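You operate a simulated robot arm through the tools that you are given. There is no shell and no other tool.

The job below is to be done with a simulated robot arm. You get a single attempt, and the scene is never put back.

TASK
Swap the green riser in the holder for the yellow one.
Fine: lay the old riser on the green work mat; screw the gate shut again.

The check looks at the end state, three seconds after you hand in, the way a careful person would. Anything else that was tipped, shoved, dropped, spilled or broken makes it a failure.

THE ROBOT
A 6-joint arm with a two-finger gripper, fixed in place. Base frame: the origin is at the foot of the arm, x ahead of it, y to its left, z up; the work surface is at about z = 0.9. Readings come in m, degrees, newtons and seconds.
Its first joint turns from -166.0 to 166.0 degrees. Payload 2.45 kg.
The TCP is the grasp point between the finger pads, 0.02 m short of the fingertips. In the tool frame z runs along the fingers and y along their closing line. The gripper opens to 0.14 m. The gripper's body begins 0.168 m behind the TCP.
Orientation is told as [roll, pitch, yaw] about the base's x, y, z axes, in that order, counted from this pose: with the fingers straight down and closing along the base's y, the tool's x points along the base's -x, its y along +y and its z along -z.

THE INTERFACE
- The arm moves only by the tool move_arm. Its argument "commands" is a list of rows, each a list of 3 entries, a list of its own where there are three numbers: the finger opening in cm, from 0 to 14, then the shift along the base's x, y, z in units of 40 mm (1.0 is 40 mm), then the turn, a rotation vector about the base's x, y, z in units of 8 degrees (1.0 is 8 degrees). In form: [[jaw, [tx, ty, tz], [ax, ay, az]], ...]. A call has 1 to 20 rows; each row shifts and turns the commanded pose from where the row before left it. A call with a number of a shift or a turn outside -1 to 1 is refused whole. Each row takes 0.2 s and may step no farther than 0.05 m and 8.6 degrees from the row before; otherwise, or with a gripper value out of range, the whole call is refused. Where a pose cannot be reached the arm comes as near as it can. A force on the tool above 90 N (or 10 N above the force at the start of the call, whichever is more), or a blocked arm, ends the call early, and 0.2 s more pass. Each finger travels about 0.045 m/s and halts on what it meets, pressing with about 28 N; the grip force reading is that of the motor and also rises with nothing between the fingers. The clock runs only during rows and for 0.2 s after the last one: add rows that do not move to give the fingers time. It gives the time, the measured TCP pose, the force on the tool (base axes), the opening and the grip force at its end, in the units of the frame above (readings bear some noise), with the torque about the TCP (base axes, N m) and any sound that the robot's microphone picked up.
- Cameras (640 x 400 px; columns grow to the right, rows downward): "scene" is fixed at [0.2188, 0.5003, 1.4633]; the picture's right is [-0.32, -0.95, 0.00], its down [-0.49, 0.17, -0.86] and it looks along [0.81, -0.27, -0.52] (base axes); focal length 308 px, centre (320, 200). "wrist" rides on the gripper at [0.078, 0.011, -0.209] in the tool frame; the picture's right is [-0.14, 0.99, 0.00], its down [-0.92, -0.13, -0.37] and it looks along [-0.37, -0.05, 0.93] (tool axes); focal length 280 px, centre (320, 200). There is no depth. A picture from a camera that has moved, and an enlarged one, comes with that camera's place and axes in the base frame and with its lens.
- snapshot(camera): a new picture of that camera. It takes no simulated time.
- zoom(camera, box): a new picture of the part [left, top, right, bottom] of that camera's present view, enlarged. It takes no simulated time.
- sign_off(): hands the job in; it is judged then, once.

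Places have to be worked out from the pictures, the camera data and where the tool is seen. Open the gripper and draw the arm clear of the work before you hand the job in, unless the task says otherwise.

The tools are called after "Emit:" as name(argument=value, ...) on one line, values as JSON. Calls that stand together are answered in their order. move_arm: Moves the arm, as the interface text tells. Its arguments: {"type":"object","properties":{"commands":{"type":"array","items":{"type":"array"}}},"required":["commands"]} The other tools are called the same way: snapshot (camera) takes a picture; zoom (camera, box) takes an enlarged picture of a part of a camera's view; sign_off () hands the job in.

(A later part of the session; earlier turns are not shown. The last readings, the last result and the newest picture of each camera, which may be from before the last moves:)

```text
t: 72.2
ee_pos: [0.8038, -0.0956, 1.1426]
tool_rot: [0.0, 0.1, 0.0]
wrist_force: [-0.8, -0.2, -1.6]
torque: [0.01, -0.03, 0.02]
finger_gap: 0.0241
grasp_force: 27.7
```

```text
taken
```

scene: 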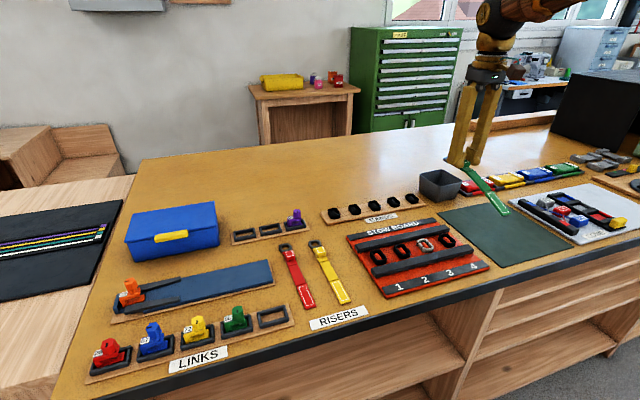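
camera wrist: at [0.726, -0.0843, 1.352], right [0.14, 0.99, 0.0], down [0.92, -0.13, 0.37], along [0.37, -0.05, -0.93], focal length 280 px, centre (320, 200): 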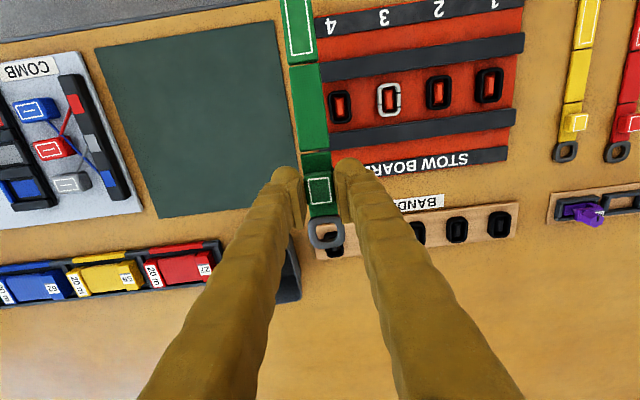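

The mat spans x 0.63–0.90, y −0.395 to −0.134; at x ≈ 0.805 the riser fits with margin. I'll move to y ≈ −0.265 and descend to just above the mat.

Emit:
move_arm(commands=[[1.5, [0.01, -0.85, 0], [0, 0, 0]], [1.5, [0.01, -0.85, 0], [0, 0, 0]], [1.5, [0.01, -0.85, 0], [0, 0, 0]], [1.5, [0.01, -0.85, 0], [0, 0, 0]], [1.5, [0.01, -0.85, 0], [0, 0, 0]], [1.5, [0, 0, -0.9], [0, 0, 0]], [1.5, [0, 0, -0.9], [0, 0, 0]], [1.5, [0, 0, -0.9], [0, 0, 0]], [1.5, [0, 0, -0.9], [0, 0, 0]], [1.5, [0, 0, -0.7], [0, 0, 0]], [1.5, [0, 0, -0.2], [0, 0, 0]], [1.5, [0, 0, 0], [0, 0, 0]]])

Emit:
snapshot(camera="wrist")

Emit:
zoom(camera="scene", box=[420, 140, 600, 280])

```text
t: 74.8
ee_pos: [0.8059, -0.2645, 0.9619]
tool_rot: [0.0, -0.1, 0.1]
wrist_force: [-0.2, -0.1, 0.2]
torque: [0.01, -0.03, 0.0]
finger_gap: 0.0242
grasp_force: 27.7
```

```text
taken
camera wrist: at [0.7287, -0.2547, 1.1713], right [0.14, 0.99, 0.0], down [0.92, -0.13, 0.37], along [0.37, -0.05, -0.93], focal length 280 px, centre (320, 200)
```

wrist: 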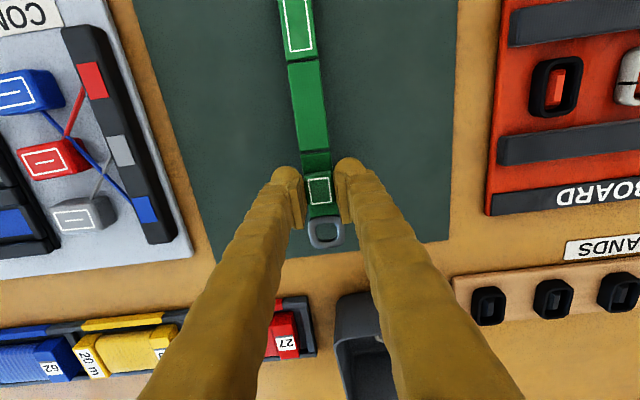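

```text
2.86 times, centred on (510, 210) of scene
camera zoom: at [0.2188, 0.5003, 1.4633], right [-0.32, -0.95, 0.0], down [-0.49, 0.17, -0.86], along [0.81, -0.27, -0.52], focal length 881 px, centre (-223, 171)
```

zoom: 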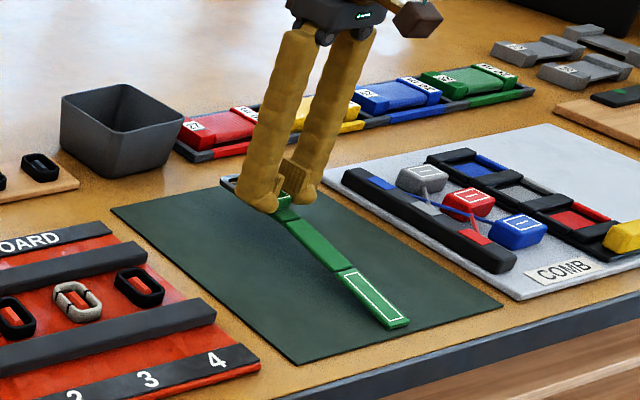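

The riser is about 235 mm long, so its tail would be close to the mat's near edge. I'll raise slightly, turn it 40° so it lies diagonally around the mat's centre with comfortable margins.

Emit:
move_arm(commands=[[1.5, [0, 0, 0.6], [0, 0, 0]], [1.5, [0, 0.17, 0], [0, 0, 1]], [1.5, [0, 0.17, 0], [0, 0, 1]], [1.5, [0, 0.17, 0], [0, 0, 1]], [1.5, [0, 0.17, 0], [0, 0, 1]], [1.5, [0, 0.17, 0], [0, 0, 1]], [1.5, [0, 0, 0], [0, 0, 0]], [1.5, [0, 0, -0.6], [0, 0, 0]], [1.5, [0, 0, 0], [0, 0, 0]]])

Emit:
snapshot(camera="wrist")

Emit:
zoom(camera="scene", box=[420, 140, 600, 280])

```text
t: 76.8
ee_pos: [0.8058, -0.2293, 0.9632]
tool_rot: [0.0, -0.2, 40.1]
wrist_force: [1.0, -1.1, 0.1]
torque: [0.02, -0.02, -0.01]
finger_gap: 0.0242
grasp_force: 27.8
```

```text
taken
camera wrist: at [0.7386, -0.2721, 1.172], right [-0.53, 0.85, 0.0], down [0.79, 0.5, 0.37], along [0.31, 0.2, -0.93], focal length 280 px, centre (320, 200)
```

wrist: 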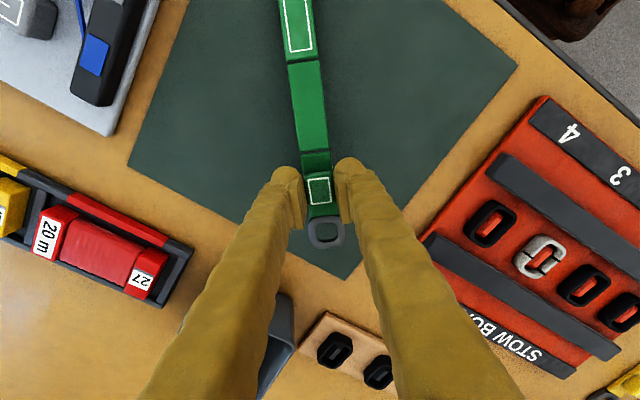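

```text
2.86 times, centred on (510, 210) of scene
camera zoom: at [0.2188, 0.5003, 1.4633], right [-0.32, -0.95, 0.0], down [-0.49, 0.17, -0.86], along [0.81, -0.27, -0.52], focal length 881 px, centre (-223, 171)
```

zoom: 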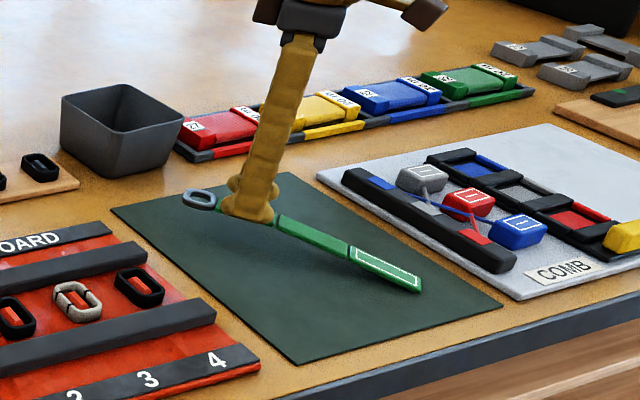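

The riser now lies diagonally over the mat with good margins. I'll lower it gently until it rests.

Emit:
move_arm(commands=[[1.5, [0, 0, -0.2], [0, 0, 0]], [1.5, [0, 0, -0.2], [0, 0, 0]], [1.5, [0, 0, -0.05], [0, 0, 0]], [1.5, [0, 0, 0], [0, 0, 0]]])

Emit:
move_arm(commands=[[1.5, [0, 0, -0.05], [0, 0, 0]], [1.5, [0, 0, -0.05], [0, 0, 0]], [1.5, [0, 0, 0], [0, 0, 0]]])

Emit:
zoom(camera="scene", box=[450, 180, 560, 260])

```text
t: 77.8
ee_pos: [0.8063, -0.2285, 0.9454]
tool_rot: [0.1, 0.1, 40.2]
wrist_force: [0.1, 0.5, -0.4]
torque: [0.0, -0.02, 0.03]
finger_gap: 0.0241
grasp_force: 27.7
```

```text
t: 78.6
ee_pos: [0.8058, -0.2292, 0.9416]
tool_rot: [0.0, 0.0, 40.1]
wrist_force: [-0.9, -0.8, -0.5]
torque: [-0.03, 0.0, 0.0]
finger_gap: 0.0244
grasp_force: 28.2
```

```text
5.00 times, centred on (505, 220) of scene
camera zoom: at [0.2188, 0.5003, 1.4633], right [-0.32, -0.95, 0.0], down [-0.49, 0.17, -0.86], along [0.81, -0.27, -0.52], focal length 1542 px, centre (-605, 100)
```

zoom: 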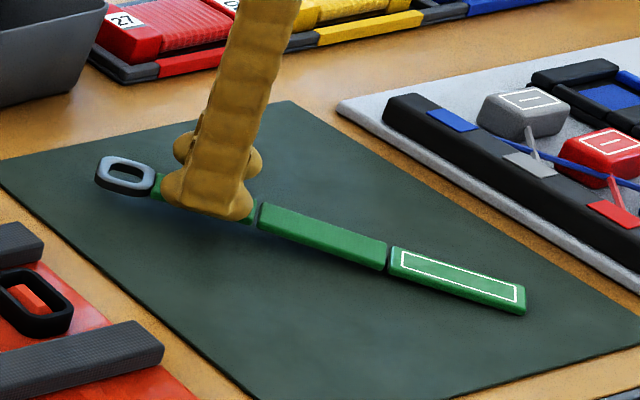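

Not resting yet. I'll lower further in small steps until I feel contact.

Emit:
move_arm(commands=[[1.5, [0, 0, -0.05], [0, 0, 0]], [1.5, [0, 0, -0.05], [0, 0, 0]], [1.5, [0, 0, 0], [0, 0, 0]]])

Emit:
move_arm(commands=[[1.5, [0, 0, -0.05], [0, 0, 0]], [1.5, [0, 0, -0.05], [0, 0, 0]], [1.5, [0, 0, 0], [0, 0, 0]]])

Emit:
zoom(camera="scene", box=[450, 180, 560, 260])

```text
t: 79.4
ee_pos: [0.8061, -0.2301, 0.9379]
tool_rot: [-0.1, -0.1, 40.2]
wrist_force: [-0.2, -0.8, -0.3]
torque: [0.02, 0.0, 0.03]
finger_gap: 0.0242
grasp_force: 28.4
```

```text
t: 80.2
ee_pos: [0.8057, -0.2306, 0.9325]
tool_rot: [0.0, 0.1, 40.1]
wrist_force: [0.3, 0.2, -0.9]
torque: [0.01, -0.02, 0.01]
finger_gap: 0.024
grasp_force: 28.0
```

```text
5.00 times, centred on (505, 220) of scene
camera zoom: at [0.2188, 0.5003, 1.4633], right [-0.32, -0.95, 0.0], down [-0.49, 0.17, -0.86], along [0.81, -0.27, -0.52], focal length 1542 px, centre (-605, 100)
```

zoom: 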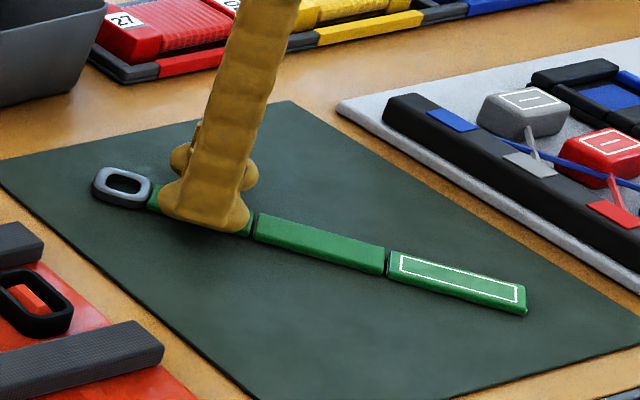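

Almost down – continuing in small steps.

Emit:
move_arm(commands=[[1.5, [0, 0, -0.04], [0, 0, 0]], [1.5, [0, 0, -0.04], [0, 0, 0]], [1.5, [0, 0, 0], [0, 0, 0]]])

Emit:
zoom(camera="scene", box=[450, 190, 520, 240])

```text
t: 81.0
ee_pos: [0.8068, -0.2299, 0.9315]
tool_rot: [0.0, -0.1, 40.1]
wrist_force: [-12.6, 0.4, 46.3]
torque: [0.08, 0.18, 0.01]
finger_gap: 0.0246
grasp_force: 28.0
```

```text
8.00 times, centred on (485, 215) of scene
camera zoom: at [0.2188, 0.5003, 1.4633], right [-0.32, -0.95, 0.0], down [-0.49, 0.17, -0.86], along [0.81, -0.27, -0.52], focal length 2468 px, centre (-1000, 80)
```

zoom: 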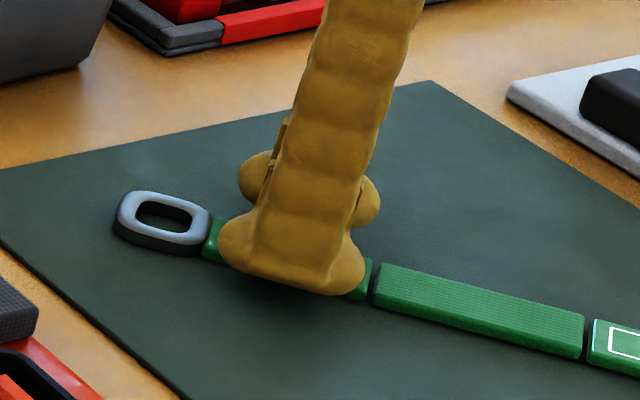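

The riser is resting (46 N contact). I'll relieve the pressure by raising ~1.4 mm, then open and lift away.

Emit:
move_arm(commands=[[1.5, [0, 0, 0.035], [0, 0, 0]], [1.5, [0, 0, 0], [0, 0, 0]]])

Emit:
move_arm(commands=[[2.8, [0, 0, 0], [0, 0, 0]], [4, [0, 0, 0], [0, 0, 0]], [5, [0, 0, 0], [0, 0, 0]], [5, [0, 0, 0.5], [0, 0, 0]], [5, [0, 0, 1], [0, 0, 0]], [5, [0, 0, 1], [0, 0, 0]], [5, [0, 0, 1], [0, 0, 0]], [5, [0, 0, 0], [0, 0, 0]]])

Emit:
snapshot(camera="wrist")

Emit:
zoom(camera="scene", box=[420, 140, 600, 280])

```text
t: 81.6
ee_pos: [0.8062, -0.2292, 0.9313]
tool_rot: [0.0, -0.1, 40.2]
wrist_force: [-7.7, 2.2, 33.1]
torque: [0.03, 0.14, 0.01]
finger_gap: 0.0243
grasp_force: 27.8
```

```text
t: 83.4
ee_pos: [0.8066, -0.2302, 1.0711]
tool_rot: [0.1, -0.1, 40.2]
wrist_force: [0.2, -0.2, 0.1]
torque: [0.01, 0.02, 0.0]
finger_gap: 0.05
grasp_force: 0.0
```

```text
taken
camera wrist: at [0.7392, -0.2729, 1.2813], right [-0.53, 0.85, 0.0], down [0.79, 0.5, 0.37], along [0.31, 0.2, -0.93], focal length 280 px, centre (320, 200)
```

wrist: 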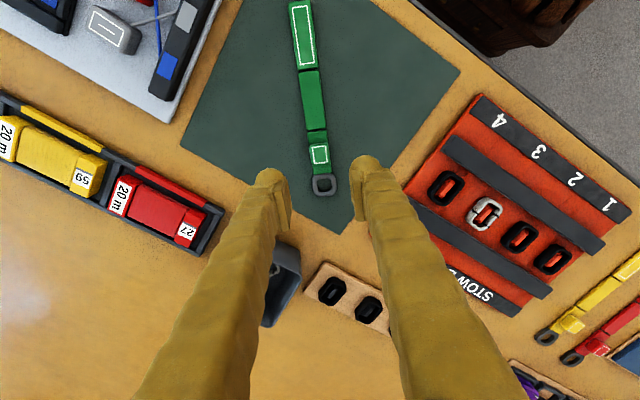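

```text
2.86 times, centred on (510, 210) of scene
camera zoom: at [0.2188, 0.5003, 1.4633], right [-0.32, -0.95, 0.0], down [-0.49, 0.17, -0.86], along [0.81, -0.27, -0.52], focal length 881 px, centre (-223, 171)
```

zoom: 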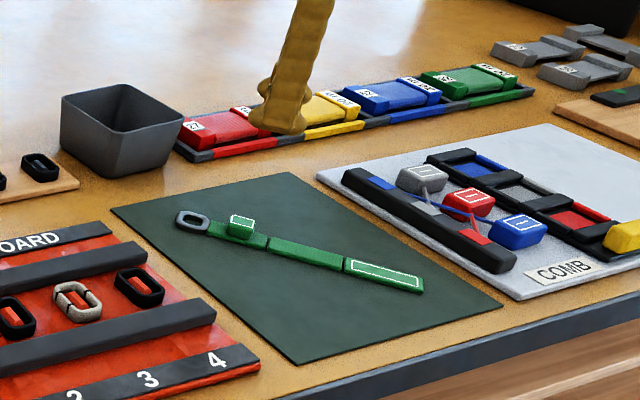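

The green riser lies flat on the mat. Now I'll go to the yellow riser (block near (0.826, 0.293)), yawing back to 0, and look from above.

Emit:
move_arm(commands=[[5, [0, 0.9, 0], [0, 0, -0.4]], [5, [0, 1, 0], [0, 0, -0.4]], [5, [0, 1, 0], [0, 0, -0.4]], [5, [0, 1, 0], [0, 0, -0.4]], [5, [0, 1, 0], [0, 0, -0.4]], [5, [0, 1, 0], [0, 0, -0.4]], [5, [0, 1, 0], [0, 0, -0.4]], [5, [0, 1, 0], [0, 0, -0.4]], [5, [0, 1, 0], [0, 0, -0.4]], [5, [0, 1, 0], [0, 0, -0.4]], [5, [0, 1, 0], [0, 0, -0.4]], [5, [0, 1, 0], [0, 0, -0.4]], [5, [0, 1, 0], [0, 0, -0.22]], [5, [0, 0, 0], [0, 0, 0]]])

Emit:
snapshot(camera="wrist")

Emit:
zoom(camera="wrist", box=[240, 100, 400, 220])

```text
t: 86.4
ee_pos: [0.8072, 0.2861, 1.0707]
tool_rot: [0.0, -0.2, -0.2]
wrist_force: [0.9, 0.8, 0.8]
torque: [0.0, 0.01, -0.01]
finger_gap: 0.05
grasp_force: 0.2
```

```text
taken
camera wrist: at [0.7284, 0.296, 1.2805], right [0.14, 0.99, 0.0], down [0.92, -0.13, 0.37], along [0.37, -0.05, -0.93], focal length 280 px, centre (320, 200)
```

wrist: 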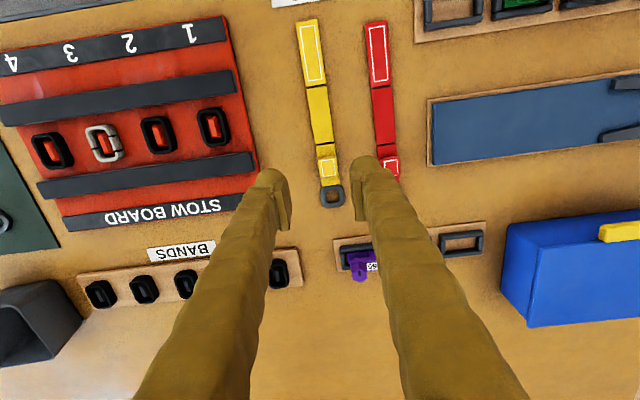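

```text
3.33 times, centred on (320, 160) of wrist
camera zoom: at [0.7284, 0.296, 1.2805], right [0.14, 0.99, 0.0], down [0.92, -0.13, 0.37], along [0.37, -0.05, -0.93], focal length 935 px, centre (320, 333)
```

zoom: 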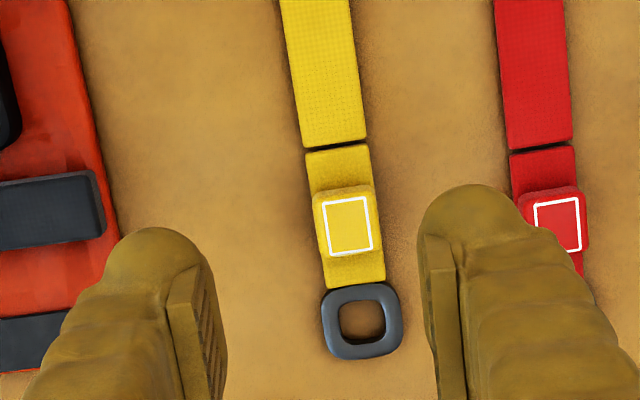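

The yellow riser's block is at (0.827, 0.294), riser aligned with x to within about half a degree. I'll move over it and descend in stages to grip height (TCP z ≈ 0.931).

Emit:
move_arm(commands=[[5, [0.5, 0.2, -0.5], [0, 0, 0.1]], [5, [0, 0, -1], [0, 0, 0]], [5, [0, 0, -1], [0, 0, 0]], [5, [0, 0, -0.4], [0, 0, 0]], [5, [0, 0, 0], [0, 0, 0]]])

Emit:
zoom(camera="wrist", box=[260, 130, 380, 230])

Emit:
zoom(camera="scene", box=[270, 210, 370, 290])

```text
t: 87.6
ee_pos: [0.8267, 0.2941, 0.9574]
tool_rot: [0.1, -0.2, 0.7]
wrist_force: [0.2, 0.2, 0.4]
torque: [-0.02, 0.02, 0.01]
finger_gap: 0.0498
grasp_force: 0.0
```

```text
4.00 times, centred on (320, 180) of wrist
camera zoom: at [0.748, 0.3038, 1.1653], right [0.12, 0.99, 0.0], down [0.92, -0.12, 0.37], along [0.37, -0.05, -0.93], focal length 1122 px, centre (320, 280)
```

zoom: 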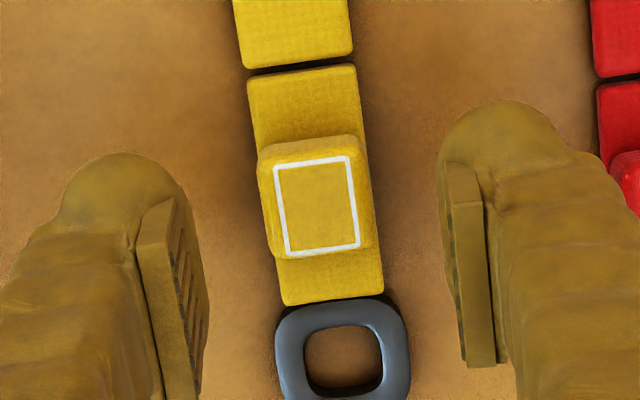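

```text
5.00 times, centred on (320, 250) of scene
camera zoom: at [0.2188, 0.5003, 1.4633], right [-0.32, -0.95, 0.0], down [-0.49, 0.17, -0.86], along [0.81, -0.27, -0.52], focal length 1542 px, centre (320, -50)
```

zoom: 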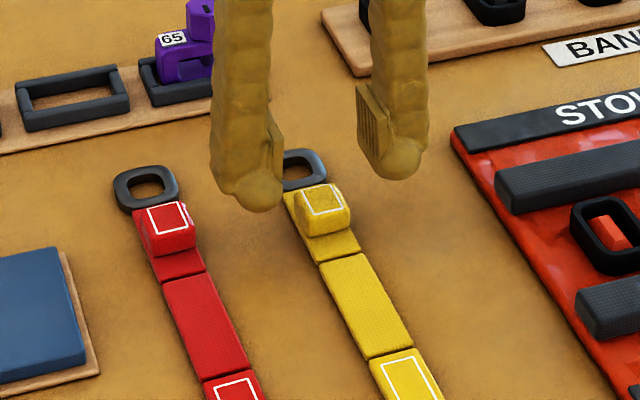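

Alignment is good; the block top is about 34 mm below the TCP. I'll lower to z ≈ 0.931 and close.

Emit:
move_arm(commands=[[5, [0, 0, -0.3], [0, 0, 0]], [4, [0, 0, -0.25], [0, 0, 0]], [3.4, [0, 0, -0.1], [0, 0, 0]], [3.4, [0, 0, 0], [0, 0, 0]]])

Emit:
zoom(camera="wrist", box=[260, 130, 380, 230])

```text
t: 88.6
ee_pos: [0.8262, 0.2942, 0.9295]
tool_rot: [0.0, -0.1, 0.8]
wrist_force: [0.1, -0.2, -0.4]
torque: [-0.01, -0.01, -0.01]
finger_gap: 0.0339
grasp_force: 0.1
```

```text
4.00 times, centred on (320, 180) of wrist
camera zoom: at [0.7479, 0.3042, 1.1386], right [0.12, 0.99, 0.0], down [0.92, -0.12, 0.37], along [0.37, -0.05, -0.93], focal length 1122 px, centre (320, 280)
```

zoom: 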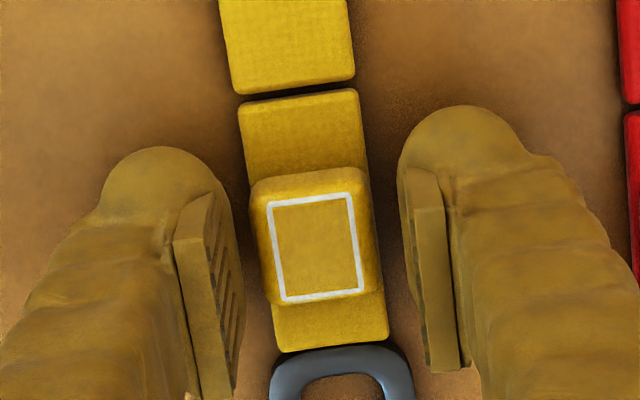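

The block sits in the same place relative to the fingers as the green one did. Closing on it.

Emit:
move_arm(commands=[[2.4, [0, 0, 0], [0, 0, 0]], [1.5, [0, 0, 0], [0, 0, 0]], [1.5, [0, 0, 0], [0, 0, 0]]])

Emit:
zoom(camera="wrist", box=[260, 130, 380, 230])

```text
t: 89.4
ee_pos: [0.8266, 0.2944, 0.929]
tool_rot: [-0.1, 0.0, 0.9]
wrist_force: [0.6, 0.2, -0.3]
torque: [0.03, -0.02, 0.03]
finger_gap: 0.0238
grasp_force: 27.5
```

```text
4.00 times, centred on (320, 180) of wrist
camera zoom: at [0.7479, 0.3042, 1.1387], right [0.12, 0.99, 0.0], down [0.92, -0.12, 0.37], along [0.37, -0.05, -0.93], focal length 1122 px, centre (320, 280)
```

zoom: 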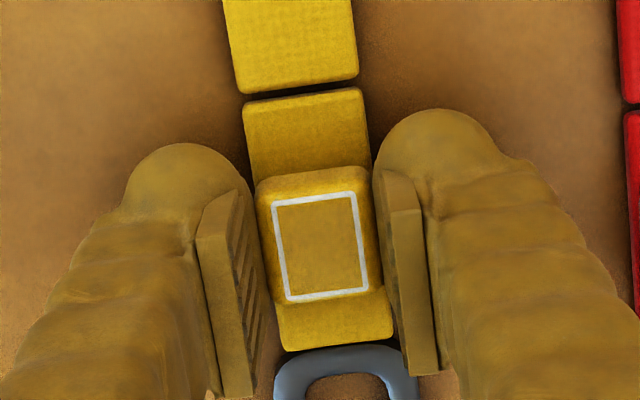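

Yellow riser gripped (gap 23.8 mm). I'll lift it and carry it toward the holder while turning 90° so the ring points to +y.

Emit:
move_arm(commands=[[1.5, [0, 0, 0.3], [0, 0, 0]], [1.5, [0, 0, 0.8], [0, 0, 0]], [1.5, [0, 0, 1], [0, 0, 0]], [1.5, [0, 0, 1], [0, 0, 0]], [1.5, [0, 0, 1], [0, 0, 0]], [1.5, [-0.045, 0.72, 0], [0, 0, 0.93]], [1.5, [-0.045, 0.72, 0], [0, 0, 0.93]], [1.5, [-0.045, 0.72, 0], [0, 0, 0.93]], [1.5, [-0.045, 0.72, 0], [0, 0, 0.93]], [1.5, [-0.045, 0.72, 0], [0, 0, 0.93]], [1.5, [-0.045, 0.72, 0], [0, 0, 0.93]], [1.5, [-0.045, 0.72, 0], [0, 0, 0.93]], [1.5, [-0.045, 0.72, 0], [0, 0, 0.93]], [1.5, [-0.045, 0.72, 0], [0, 0, 0.93]], [1.5, [-0.045, 0.72, 0], [0, 0, 0.93]], [1.5, [-0.045, 0.72, 0], [0, 0, 0.93]], [1.5, [-0.045, 0.72, 0], [0, 0, 0.93]], [1.5, [0, 0, 0], [0, 0, 0]], [1.5, [0, 0, 0], [0, 0, 0]]])

Emit:
snapshot(camera="wrist")

Emit:
zoom(camera="wrist", box=[270, 150, 390, 270])

Emit:
snapshot(camera="scene")

```text
t: 93.4
ee_pos: [0.8057, 0.6392, 1.094]
tool_rot: [0.1, 0.0, 90.1]
wrist_force: [-0.7, -0.8, -0.4]
torque: [0.03, -0.03, -0.02]
finger_gap: 0.0241
grasp_force: 27.9
```

```text
taken
camera wrist: at [0.7953, 0.5608, 1.3031], right [-0.99, 0.14, 0.0], down [0.13, 0.92, 0.37], along [0.05, 0.37, -0.93], focal length 280 px, centre (320, 200)
```

wrist: 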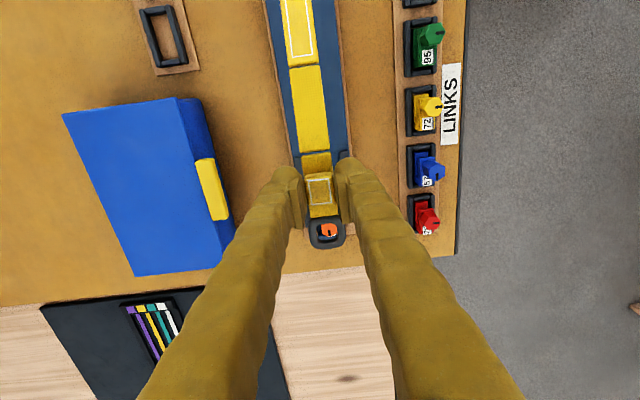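

```text
3.33 times, centred on (330, 210) of wrist
camera zoom: at [0.7953, 0.5608, 1.3031], right [-0.99, 0.14, 0.0], down [0.13, 0.92, 0.37], along [0.05, 0.37, -0.93], focal length 935 px, centre (287, 167)
```

zoom: 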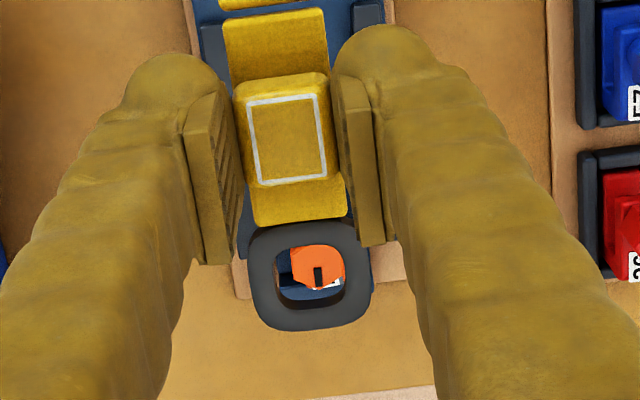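

```text
taken
```

scene: 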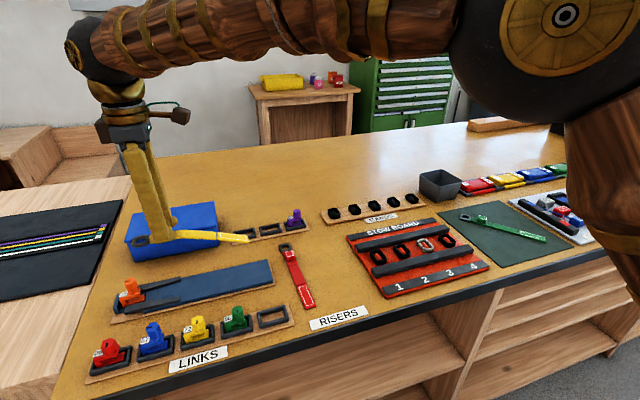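

The riser is held well, aligned over the holder with the ring ~20 mm short of the link. I'll lower to z ≈ 0.956 and look.

Emit:
move_arm(commands=[[1.5, [0, 0, -1], [0, 0, 0]], [1.5, [0, 0, -1], [0, 0, 0]], [1.5, [0, 0, -1], [0, 0, 0]], [1.5, [0, 0, -0.45], [0, 0, 0]], [1.5, [0, 0, 0], [0, 0, 0]]])

Emit:
zoom(camera="wrist", box=[260, 170, 400, 310])

Emit:
zoom(camera="scene", box=[110, 250, 230, 320])

```text
t: 94.6
ee_pos: [0.8051, 0.6398, 0.9579]
tool_rot: [0.0, 0.0, 90.0]
wrist_force: [0.7, 0.2, -1.0]
torque: [-0.01, 0.01, -0.02]
finger_gap: 0.0242
grasp_force: 28.0
```

```text
2.86 times, centred on (330, 240) of wrist
camera zoom: at [0.7952, 0.5608, 1.1659], right [-0.99, 0.14, 0.0], down [0.13, 0.92, 0.37], along [0.05, 0.37, -0.93], focal length 801 px, centre (291, 86)
```

zoom: 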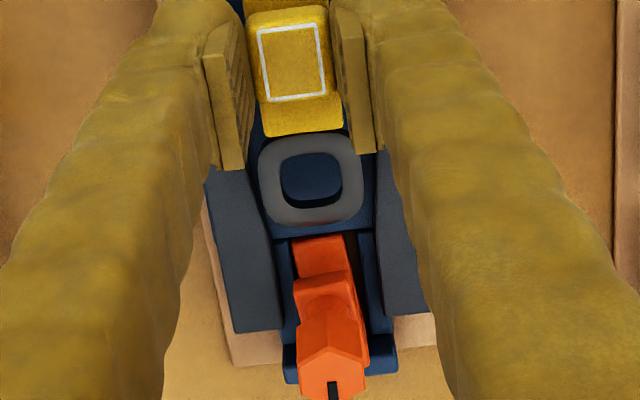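

```text
5.33 times, centred on (170, 285) of scene
camera zoom: at [0.2188, 0.5003, 1.4633], right [-0.32, -0.95, 0.0], down [-0.49, 0.17, -0.86], along [0.81, -0.27, -0.52], focal length 1645 px, centre (1120, -253)
```

zoom: 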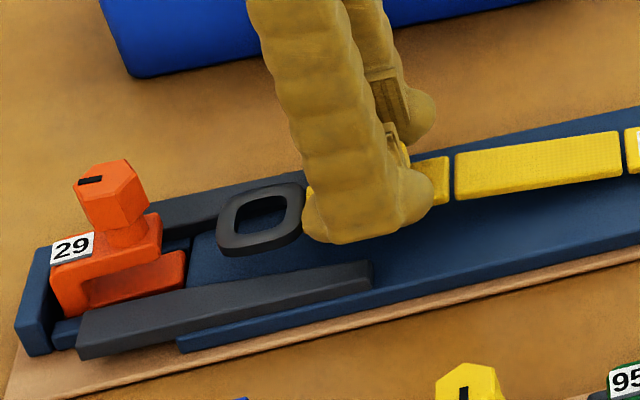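

Ring, strap and link are well lined up. I'll lower to just above the board in small steps, watching force.

Emit:
move_arm(commands=[[1.5, [0, 0, -0.2], [0, 0, 0]], [1.5, [0, 0, -0.05], [0, 0, 0]], [1.5, [0, 0, 0], [0, 0, 0]]])

Emit:
move_arm(commands=[[1.5, [0, 0, -0.03], [0, 0, 0]], [1.5, [0, 0, 0], [0, 0, 0]]])

Emit:
zoom(camera="scene", box=[110, 260, 200, 320])

Emit:
zoom(camera="wrist", box=[260, 170, 400, 310])

```text
t: 95.4
ee_pos: [0.8038, 0.6395, 0.9446]
tool_rot: [-0.1, 0.1, 90.1]
wrist_force: [-0.3, 0.1, 0.0]
torque: [-0.01, -0.01, -0.01]
finger_gap: 0.0242
grasp_force: 27.9
```

```text
t: 96.0
ee_pos: [0.8041, 0.64, 0.9454]
tool_rot: [0.1, 0.0, 90.0]
wrist_force: [0.3, -0.5, -0.4]
torque: [0.0, 0.04, 0.04]
finger_gap: 0.0239
grasp_force: 28.0
```

```text
6.67 times, centred on (155, 290) of scene
camera zoom: at [0.2188, 0.5003, 1.4633], right [-0.32, -0.95, 0.0], down [-0.49, 0.17, -0.86], along [0.81, -0.27, -0.52], focal length 2056 px, centre (1420, -400)
```

zoom: 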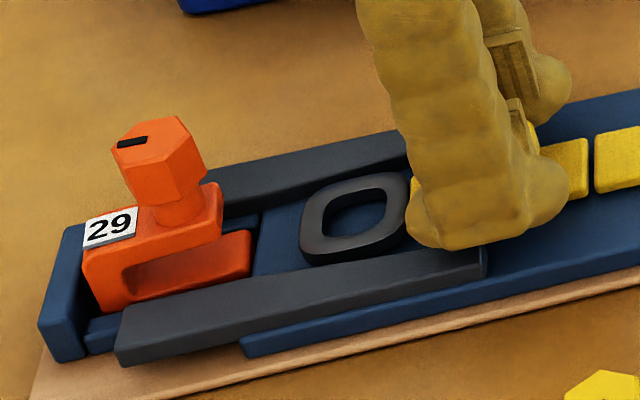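

```text
2.86 times, centred on (330, 240) of wrist
camera zoom: at [0.7943, 0.561, 1.1538], right [-0.99, 0.14, 0.0], down [0.13, 0.92, 0.37], along [0.05, 0.37, -0.93], focal length 801 px, centre (291, 86)
```

zoom: 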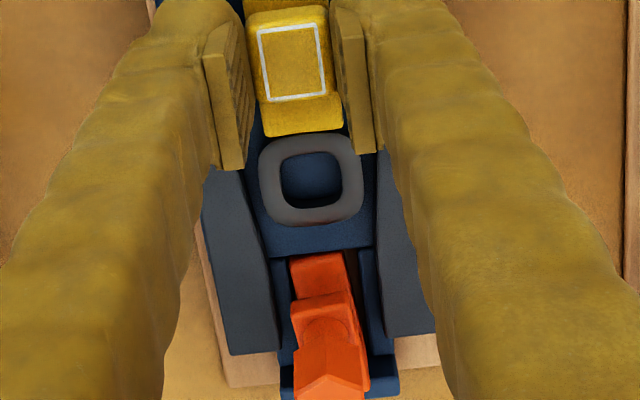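

At TCP z ≈ 0.945 the strap is ~2 mm above its rest height, and the ring centre is about 1.5 mm toward −x of the link's centre. I'll correct x, drop 1 mm, and push toward +y in small steps with force checks.

Emit:
move_arm(commands=[[1.5, [0.04, 0.05, -0.025], [0, 0, 0]], [1.5, [0, 0.1, 0], [0, 0, 0]], [1.5, [0, 0.1, 0], [0, 0, 0]], [1.5, [0, 0.1, 0], [0, 0, 0]], [1.5, [0, 0, 0], [0, 0, 0]]])

Emit:
move_arm(commands=[[1.5, [0, 0.05, 0], [0, 0, 0]], [1.5, [0, 0.05, 0], [0, 0, 0]], [1.5, [0, 0, 0], [0, 0, 0]]])

Emit:
zoom(camera="scene", box=[110, 260, 200, 320])

Emit:
zoom(camera="wrist", box=[260, 170, 400, 310])

```text
t: 97.2
ee_pos: [0.8063, 0.6537, 0.9441]
tool_rot: [-0.1, 0.0, 90.0]
wrist_force: [-0.4, -4.0, 7.9]
torque: [-0.08, 0.03, 0.01]
finger_gap: 0.0241
grasp_force: 28.2
```

```text
t: 98.0
ee_pos: [0.8072, 0.6578, 0.9445]
tool_rot: [0.0, -0.1, 90.0]
wrist_force: [-0.1, -7.0, 15.0]
torque: [-0.1, -0.01, -0.02]
finger_gap: 0.0242
grasp_force: 28.3
```

```text
6.67 times, centred on (155, 290) of scene
camera zoom: at [0.2188, 0.5003, 1.4633], right [-0.32, -0.95, 0.0], down [-0.49, 0.17, -0.86], along [0.81, -0.27, -0.52], focal length 2056 px, centre (1420, -400)
```

zoom: 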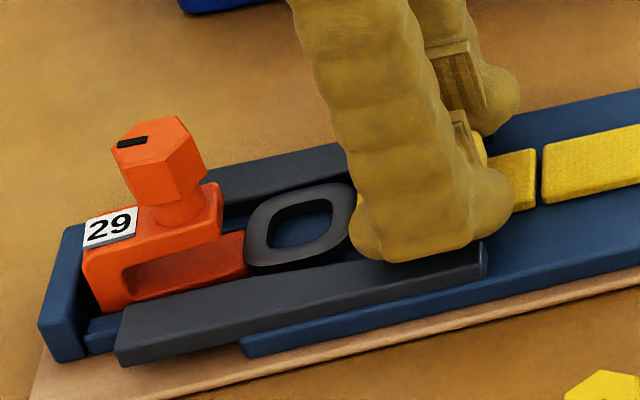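

```text
2.86 times, centred on (330, 240) of wrist
camera zoom: at [0.796, 0.5786, 1.1526], right [-0.99, 0.14, 0.0], down [0.13, 0.92, 0.37], along [0.05, 0.37, -0.93], focal length 801 px, centre (291, 86)
```

zoom: 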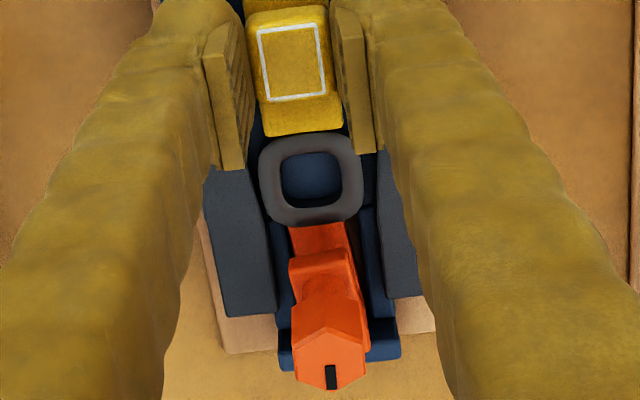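

Force has built up (−7 N in y, +15 N in z) at y ≈ 0.658; the torque suggests the contact is near the fingertips or strap rather than the ring. I'll zoom in closely to see what is touching.

Emit:
zoom(camera="scene", box=[130, 280, 165, 305])

Emit:
zoom(camera="scene", box=[150, 268, 190, 300])

Emit:
zoom(camera="wrist", box=[290, 210, 360, 280])

```text
16.00 times, centred on (148, 292) of scene
camera zoom: at [0.2188, 0.5003, 1.4633], right [-0.32, -0.95, 0.0], down [-0.49, 0.17, -0.86], along [0.81, -0.27, -0.52], focal length 4935 px, centre (3080, -1280)
```

zoom: 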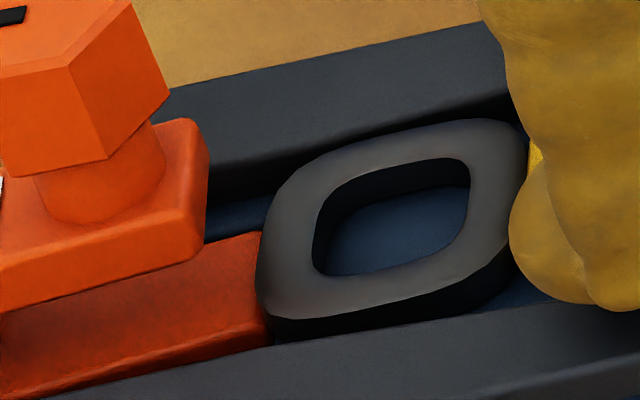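

```text
12.50 times, centred on (170, 284) of scene
camera zoom: at [0.2188, 0.5003, 1.4633], right [-0.32, -0.95, 0.0], down [-0.49, 0.17, -0.86], along [0.81, -0.27, -0.52], focal length 3856 px, centre (2195, -850)
```

zoom: 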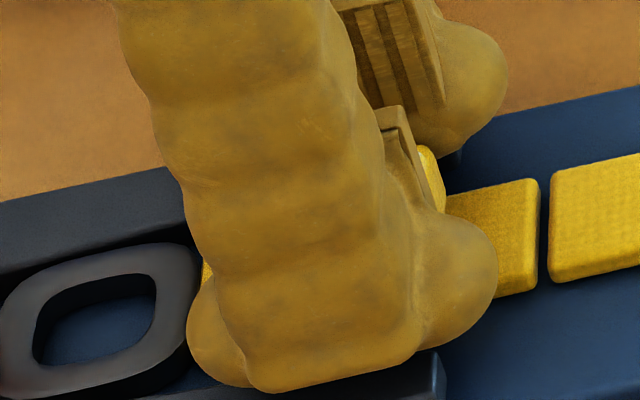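

```text
5.71 times, centred on (325, 245) of wrist
camera zoom: at [0.796, 0.5786, 1.1526], right [-0.99, 0.14, 0.0], down [0.13, 0.92, 0.37], along [0.05, 0.37, -0.93], focal length 1602 px, centre (291, -57)
```

zoom: 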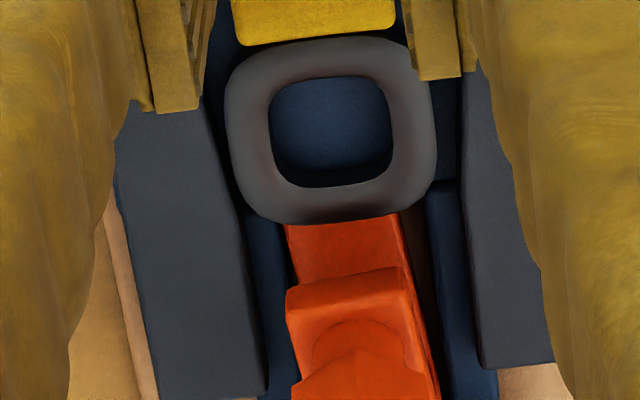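

The ring's front bar is at the lower jaw's front edge, and the fingertips are close to the wall tops. I'll raise 1.5 mm and see whether the force disappears before pushing further.

Emit:
move_arm(commands=[[1.5, [0, 0, 0.04], [0, 0, 0]], [1.5, [0, 0, 0], [0, 0, 0]]])

Emit:
zoom(camera="scene", box=[130, 280, 165, 305])

```text
t: 98.6
ee_pos: [0.806, 0.6574, 0.9434]
tool_rot: [0.1, 0.0, 90.0]
wrist_force: [-0.7, -0.3, -0.8]
torque: [-0.01, -0.03, -0.04]
finger_gap: 0.0241
grasp_force: 27.8
```

```text
16.00 times, centred on (148, 292) of scene
camera zoom: at [0.2188, 0.5003, 1.4633], right [-0.32, -0.95, 0.0], down [-0.49, 0.17, -0.86], along [0.81, -0.27, -0.52], focal length 4935 px, centre (3080, -1280)
```

zoom: 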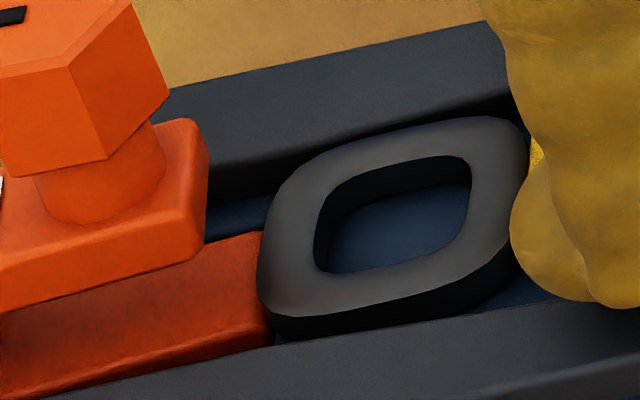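

The force vanished with the 1.6 mm raise, so it was a light vertical contact. I'll continue pushing +y at this height in small steps.

Emit:
move_arm(commands=[[1.5, [0, 0.05, 0], [0, 0, 0]], [1.5, [0, 0.05, 0], [0, 0, 0]], [1.5, [0, 0, 0], [0, 0, 0]]])

Emit:
move_arm(commands=[[1.5, [0, 0.05, 0], [0, 0, 0]], [1.5, [0, 0.05, 0], [0, 0, 0]], [1.5, [0, 0, 0], [0, 0, 0]]])

Emit:
zoom(camera="scene", box=[125, 280, 160, 305])

```text
t: 99.4
ee_pos: [0.8065, 0.6607, 0.945]
tool_rot: [0.0, 0.0, 90.1]
wrist_force: [-0.8, 0.0, -0.4]
torque: [0.03, 0.01, 0.01]
finger_gap: 0.0241
grasp_force: 27.4
```

```text
t: 100.2
ee_pos: [0.807, 0.6654, 0.9439]
tool_rot: [0.0, 0.0, 90.1]
wrist_force: [-0.4, -0.2, -2.0]
torque: [0.01, -0.02, 0.0]
finger_gap: 0.0241
grasp_force: 28.3
```

```text
16.00 times, centred on (142, 292) of scene
camera zoom: at [0.2188, 0.5003, 1.4633], right [-0.32, -0.95, 0.0], down [-0.49, 0.17, -0.86], along [0.81, -0.27, -0.52], focal length 4935 px, centre (3160, -1280)
```

zoom: 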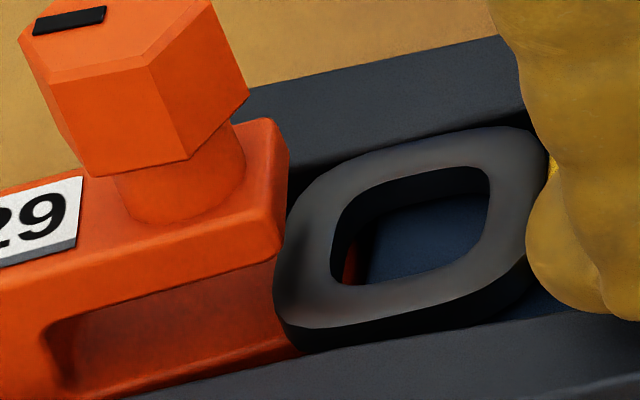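

The ring is entering between the jaws freely. Continuing in small steps with checks, especially where the front bar passes under the pin.

Emit:
move_arm(commands=[[1.5, [0, 0.05, 0], [0, 0, 0]], [1.5, [0, 0.05, 0], [0, 0, 0]], [1.5, [0, 0, 0], [0, 0, 0]]])

Emit:
move_arm(commands=[[1.5, [0, 0.05, 0], [0, 0, 0]], [1.5, [0, 0.05, 0], [0, 0, 0]], [1.5, [0, 0, 0], [0, 0, 0]]])

Emit:
zoom(camera="scene", box=[120, 275, 165, 307])

Emit:
zoom(camera="wrist", box=[290, 210, 360, 280])

```text
t: 101.0
ee_pos: [0.8067, 0.6693, 0.945]
tool_rot: [0.1, 0.0, 89.9]
wrist_force: [-0.7, 0.9, -1.3]
torque: [-0.02, -0.01, 0.01]
finger_gap: 0.0241
grasp_force: 28.0
```

```text
t: 101.8
ee_pos: [0.8059, 0.673, 0.9444]
tool_rot: [0.0, 0.1, 90.0]
wrist_force: [0.5, 0.2, -1.1]
torque: [0.03, -0.03, 0.03]
finger_gap: 0.0239
grasp_force: 28.0
```

```text
12.50 times, centred on (142, 291) of scene
camera zoom: at [0.2188, 0.5003, 1.4633], right [-0.32, -0.95, 0.0], down [-0.49, 0.17, -0.86], along [0.81, -0.27, -0.52], focal length 3856 px, centre (2539, -938)
```

zoom: 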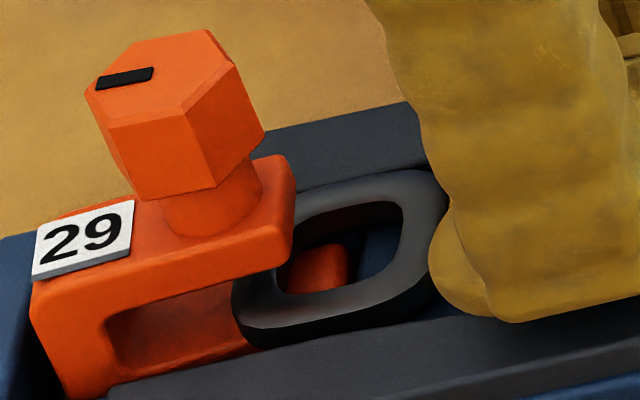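

```text
5.71 times, centred on (325, 245) of wrist
camera zoom: at [0.7964, 0.5945, 1.1539], right [-0.99, 0.14, 0.0], down [0.13, 0.92, 0.37], along [0.05, 0.37, -0.93], focal length 1602 px, centre (291, -57)
```

zoom: 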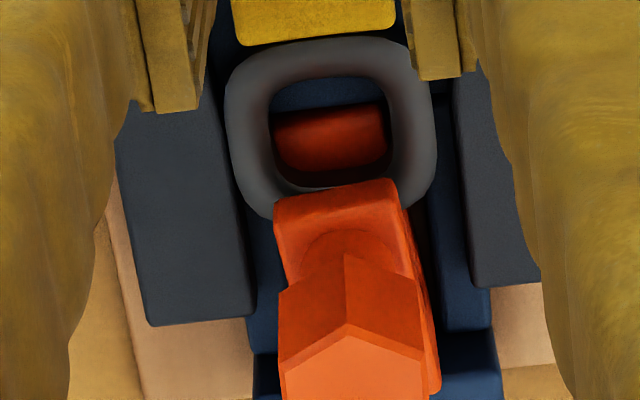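

Going well: ring is between the jaws and no force. I'll continue in 4 mm increments with force checks.

Emit:
move_arm(commands=[[1.5, [0, 0.05, 0], [0, 0, 0]], [1.5, [0, 0.05, 0], [0, 0, 0]], [1.5, [0, 0, 0], [0, 0, 0]]])

Emit:
move_arm(commands=[[1.5, [0, 0.05, 0], [0, 0, 0]], [1.5, [0, 0.05, 0], [0, 0, 0]], [1.5, [0, 0, 0], [0, 0, 0]]])

Emit:
move_arm(commands=[[1.5, [0, 0.05, 0], [0, 0, 0]], [1.5, [0, 0.05, 0], [0, 0, 0]], [1.5, [0, 0, 0], [0, 0, 0]]])

Emit:
zoom(camera="scene", box=[120, 275, 165, 307])

Emit:
zoom(camera="wrist", box=[290, 210, 360, 280])

```text
t: 102.6
ee_pos: [0.8058, 0.6779, 0.9446]
tool_rot: [0.1, 0.1, 90.0]
wrist_force: [0.2, -0.2, 0.0]
torque: [0.01, 0.0, 0.04]
finger_gap: 0.0243
grasp_force: 27.7
```

```text
t: 103.4
ee_pos: [0.8054, 0.6814, 0.9442]
tool_rot: [0.1, -0.1, 90.0]
wrist_force: [0.0, 0.2, -0.6]
torque: [-0.02, -0.01, -0.01]
finger_gap: 0.024
grasp_force: 28.3
```

```text
t: 104.2
ee_pos: [0.806, 0.6871, 0.9445]
tool_rot: [0.1, 0.0, 90.0]
wrist_force: [0.5, -0.1, -0.6]
torque: [0.02, -0.02, -0.03]
finger_gap: 0.0239
grasp_force: 27.6
```

```text
12.50 times, centred on (142, 291) of scene
camera zoom: at [0.2188, 0.5003, 1.4633], right [-0.32, -0.95, 0.0], down [-0.49, 0.17, -0.86], along [0.81, -0.27, -0.52], focal length 3856 px, centre (2539, -938)
```

zoom: 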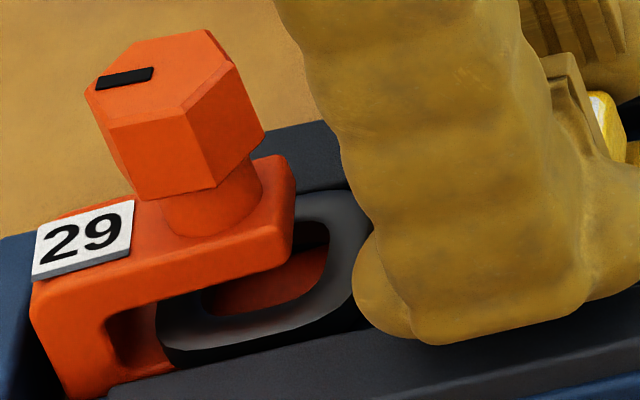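

```text
5.71 times, centred on (325, 245) of wrist
camera zoom: at [0.7957, 0.6066, 1.1536], right [-0.99, 0.14, 0.0], down [0.13, 0.92, 0.37], along [0.05, 0.37, -0.93], focal length 1602 px, centre (291, -57)
```

zoom: 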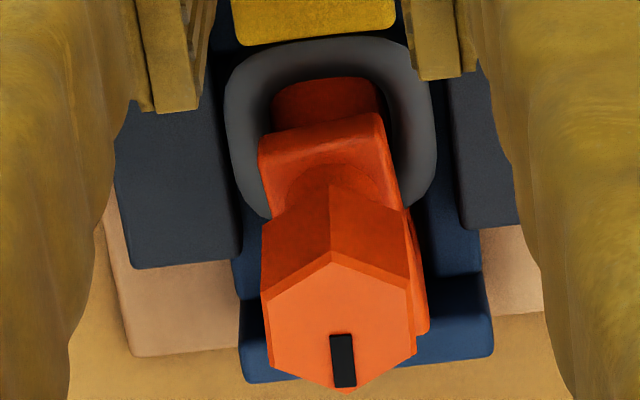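

The ring now surrounds the pin position. Comparing with the green riser's original seat, about 3 mm remain; I'll push that far, then lower ~1 mm to rest.

Emit:
move_arm(commands=[[1.5, [0, 0.04, 0], [0, 0, 0]], [1.5, [0, 0.04, 0], [0, 0, 0]], [1.5, [0, 0, 0], [0, 0, 0]]])

Emit:
move_arm(commands=[[1.5, [0, 0, -0.03], [0, 0, 0]], [1.5, [0, 0, 0], [0, 0, 0]]])

Emit:
zoom(camera="scene", box=[120, 275, 165, 307])

Emit:
zoom(camera="wrist", box=[290, 210, 360, 280])

```text
t: 105.0
ee_pos: [0.8051, 0.6888, 0.9449]
tool_rot: [0.1, 0.0, 90.0]
wrist_force: [-0.2, -0.4, -0.6]
torque: [0.01, 0.01, 0.0]
finger_gap: 0.0241
grasp_force: 28.2
```

```text
t: 105.6
ee_pos: [0.8064, 0.6898, 0.943]
tool_rot: [0.1, 0.0, 90.0]
wrist_force: [-0.1, -0.8, -0.7]
torque: [0.02, 0.0, -0.04]
finger_gap: 0.0239
grasp_force: 28.4
```

```text
12.50 times, centred on (142, 291) of scene
camera zoom: at [0.2188, 0.5003, 1.4633], right [-0.32, -0.95, 0.0], down [-0.49, 0.17, -0.86], along [0.81, -0.27, -0.52], focal length 3856 px, centre (2539, -938)
```

zoom: 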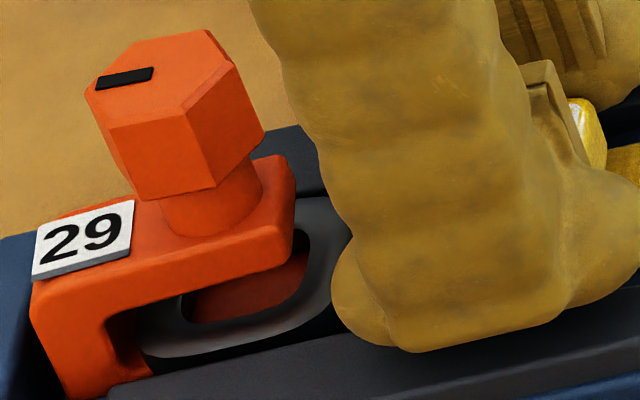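

```text
5.71 times, centred on (325, 245) of wrist
camera zoom: at [0.796, 0.6102, 1.1527], right [-0.99, 0.14, 0.0], down [0.13, 0.92, 0.37], along [0.05, 0.37, -0.93], focal length 1602 px, centre (291, -57)
```

zoom: 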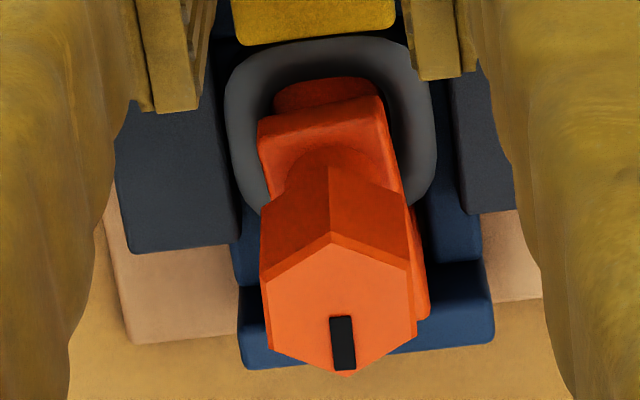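

The ring is seated exactly as the green one was. I'll lower a last ~0.8 mm and release, opening just enough to clear, then rise.

Emit:
move_arm(commands=[[1.5, [0, 0, -0.02], [0, 0, 0]], [1.5, [0, 0, 0], [0, 0, 0]]])

Emit:
move_arm(commands=[[2.8, [0, 0, 0], [0, 0, 0]], [3.5, [0, 0, 0], [0, 0, 0]], [4, [0, 0, 0], [0, 0, 0]], [4.5, [0, 0, 0.4], [0, 0, 0]], [5, [0, 0, 0.8], [0, 0, 0]], [5, [0, 0, 1], [0, 0, 0]], [5, [0, 0, 0.5], [0, 0, 0]], [5, [0, 0, 0], [0, 0, 0]]])

Emit:
zoom(camera="scene", box=[110, 255, 260, 325])

Emit:
zoom(camera="wrist", box=[260, 110, 400, 250])

```text
t: 106.2
ee_pos: [0.8059, 0.6881, 0.9435]
tool_rot: [0.0, -0.1, 90.0]
wrist_force: [-1.4, -4.6, 10.4]
torque: [-0.08, 0.03, -0.01]
finger_gap: 0.024
grasp_force: 27.5
```

```text
t: 108.0
ee_pos: [0.8076, 0.6904, 1.0504]
tool_rot: [0.0, 0.1, 90.1]
wrist_force: [-0.9, 0.2, 0.3]
torque: [-0.04, 0.02, 0.02]
finger_gap: 0.0499
grasp_force: 0.0
```

```text
4.27 times, centred on (185, 290) of scene
camera zoom: at [0.2188, 0.5003, 1.4633], right [-0.32, -0.95, 0.0], down [-0.49, 0.17, -0.86], along [0.81, -0.27, -0.52], focal length 1316 px, centre (896, -184)
```

zoom: 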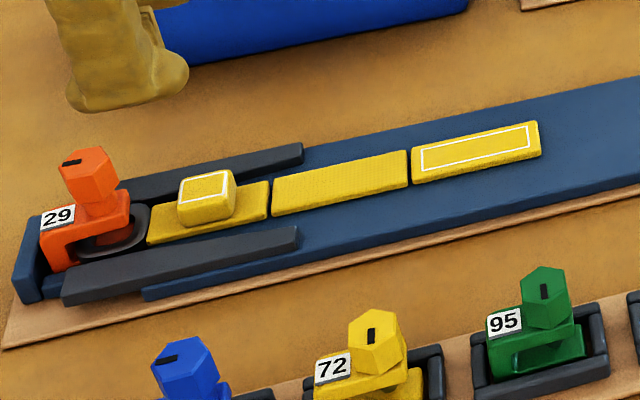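

```text
2.86 times, centred on (330, 180) of wrist
camera zoom: at [0.7958, 0.6113, 1.2604], right [-0.99, 0.14, 0.0], down [0.13, 0.92, 0.37], along [0.05, 0.37, -0.93], focal length 801 px, centre (291, 257)
```

zoom: 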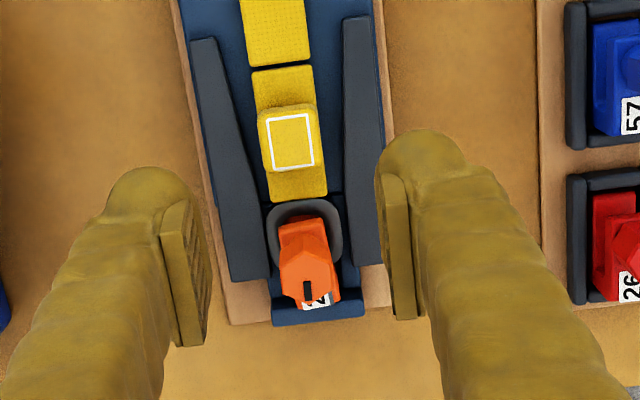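

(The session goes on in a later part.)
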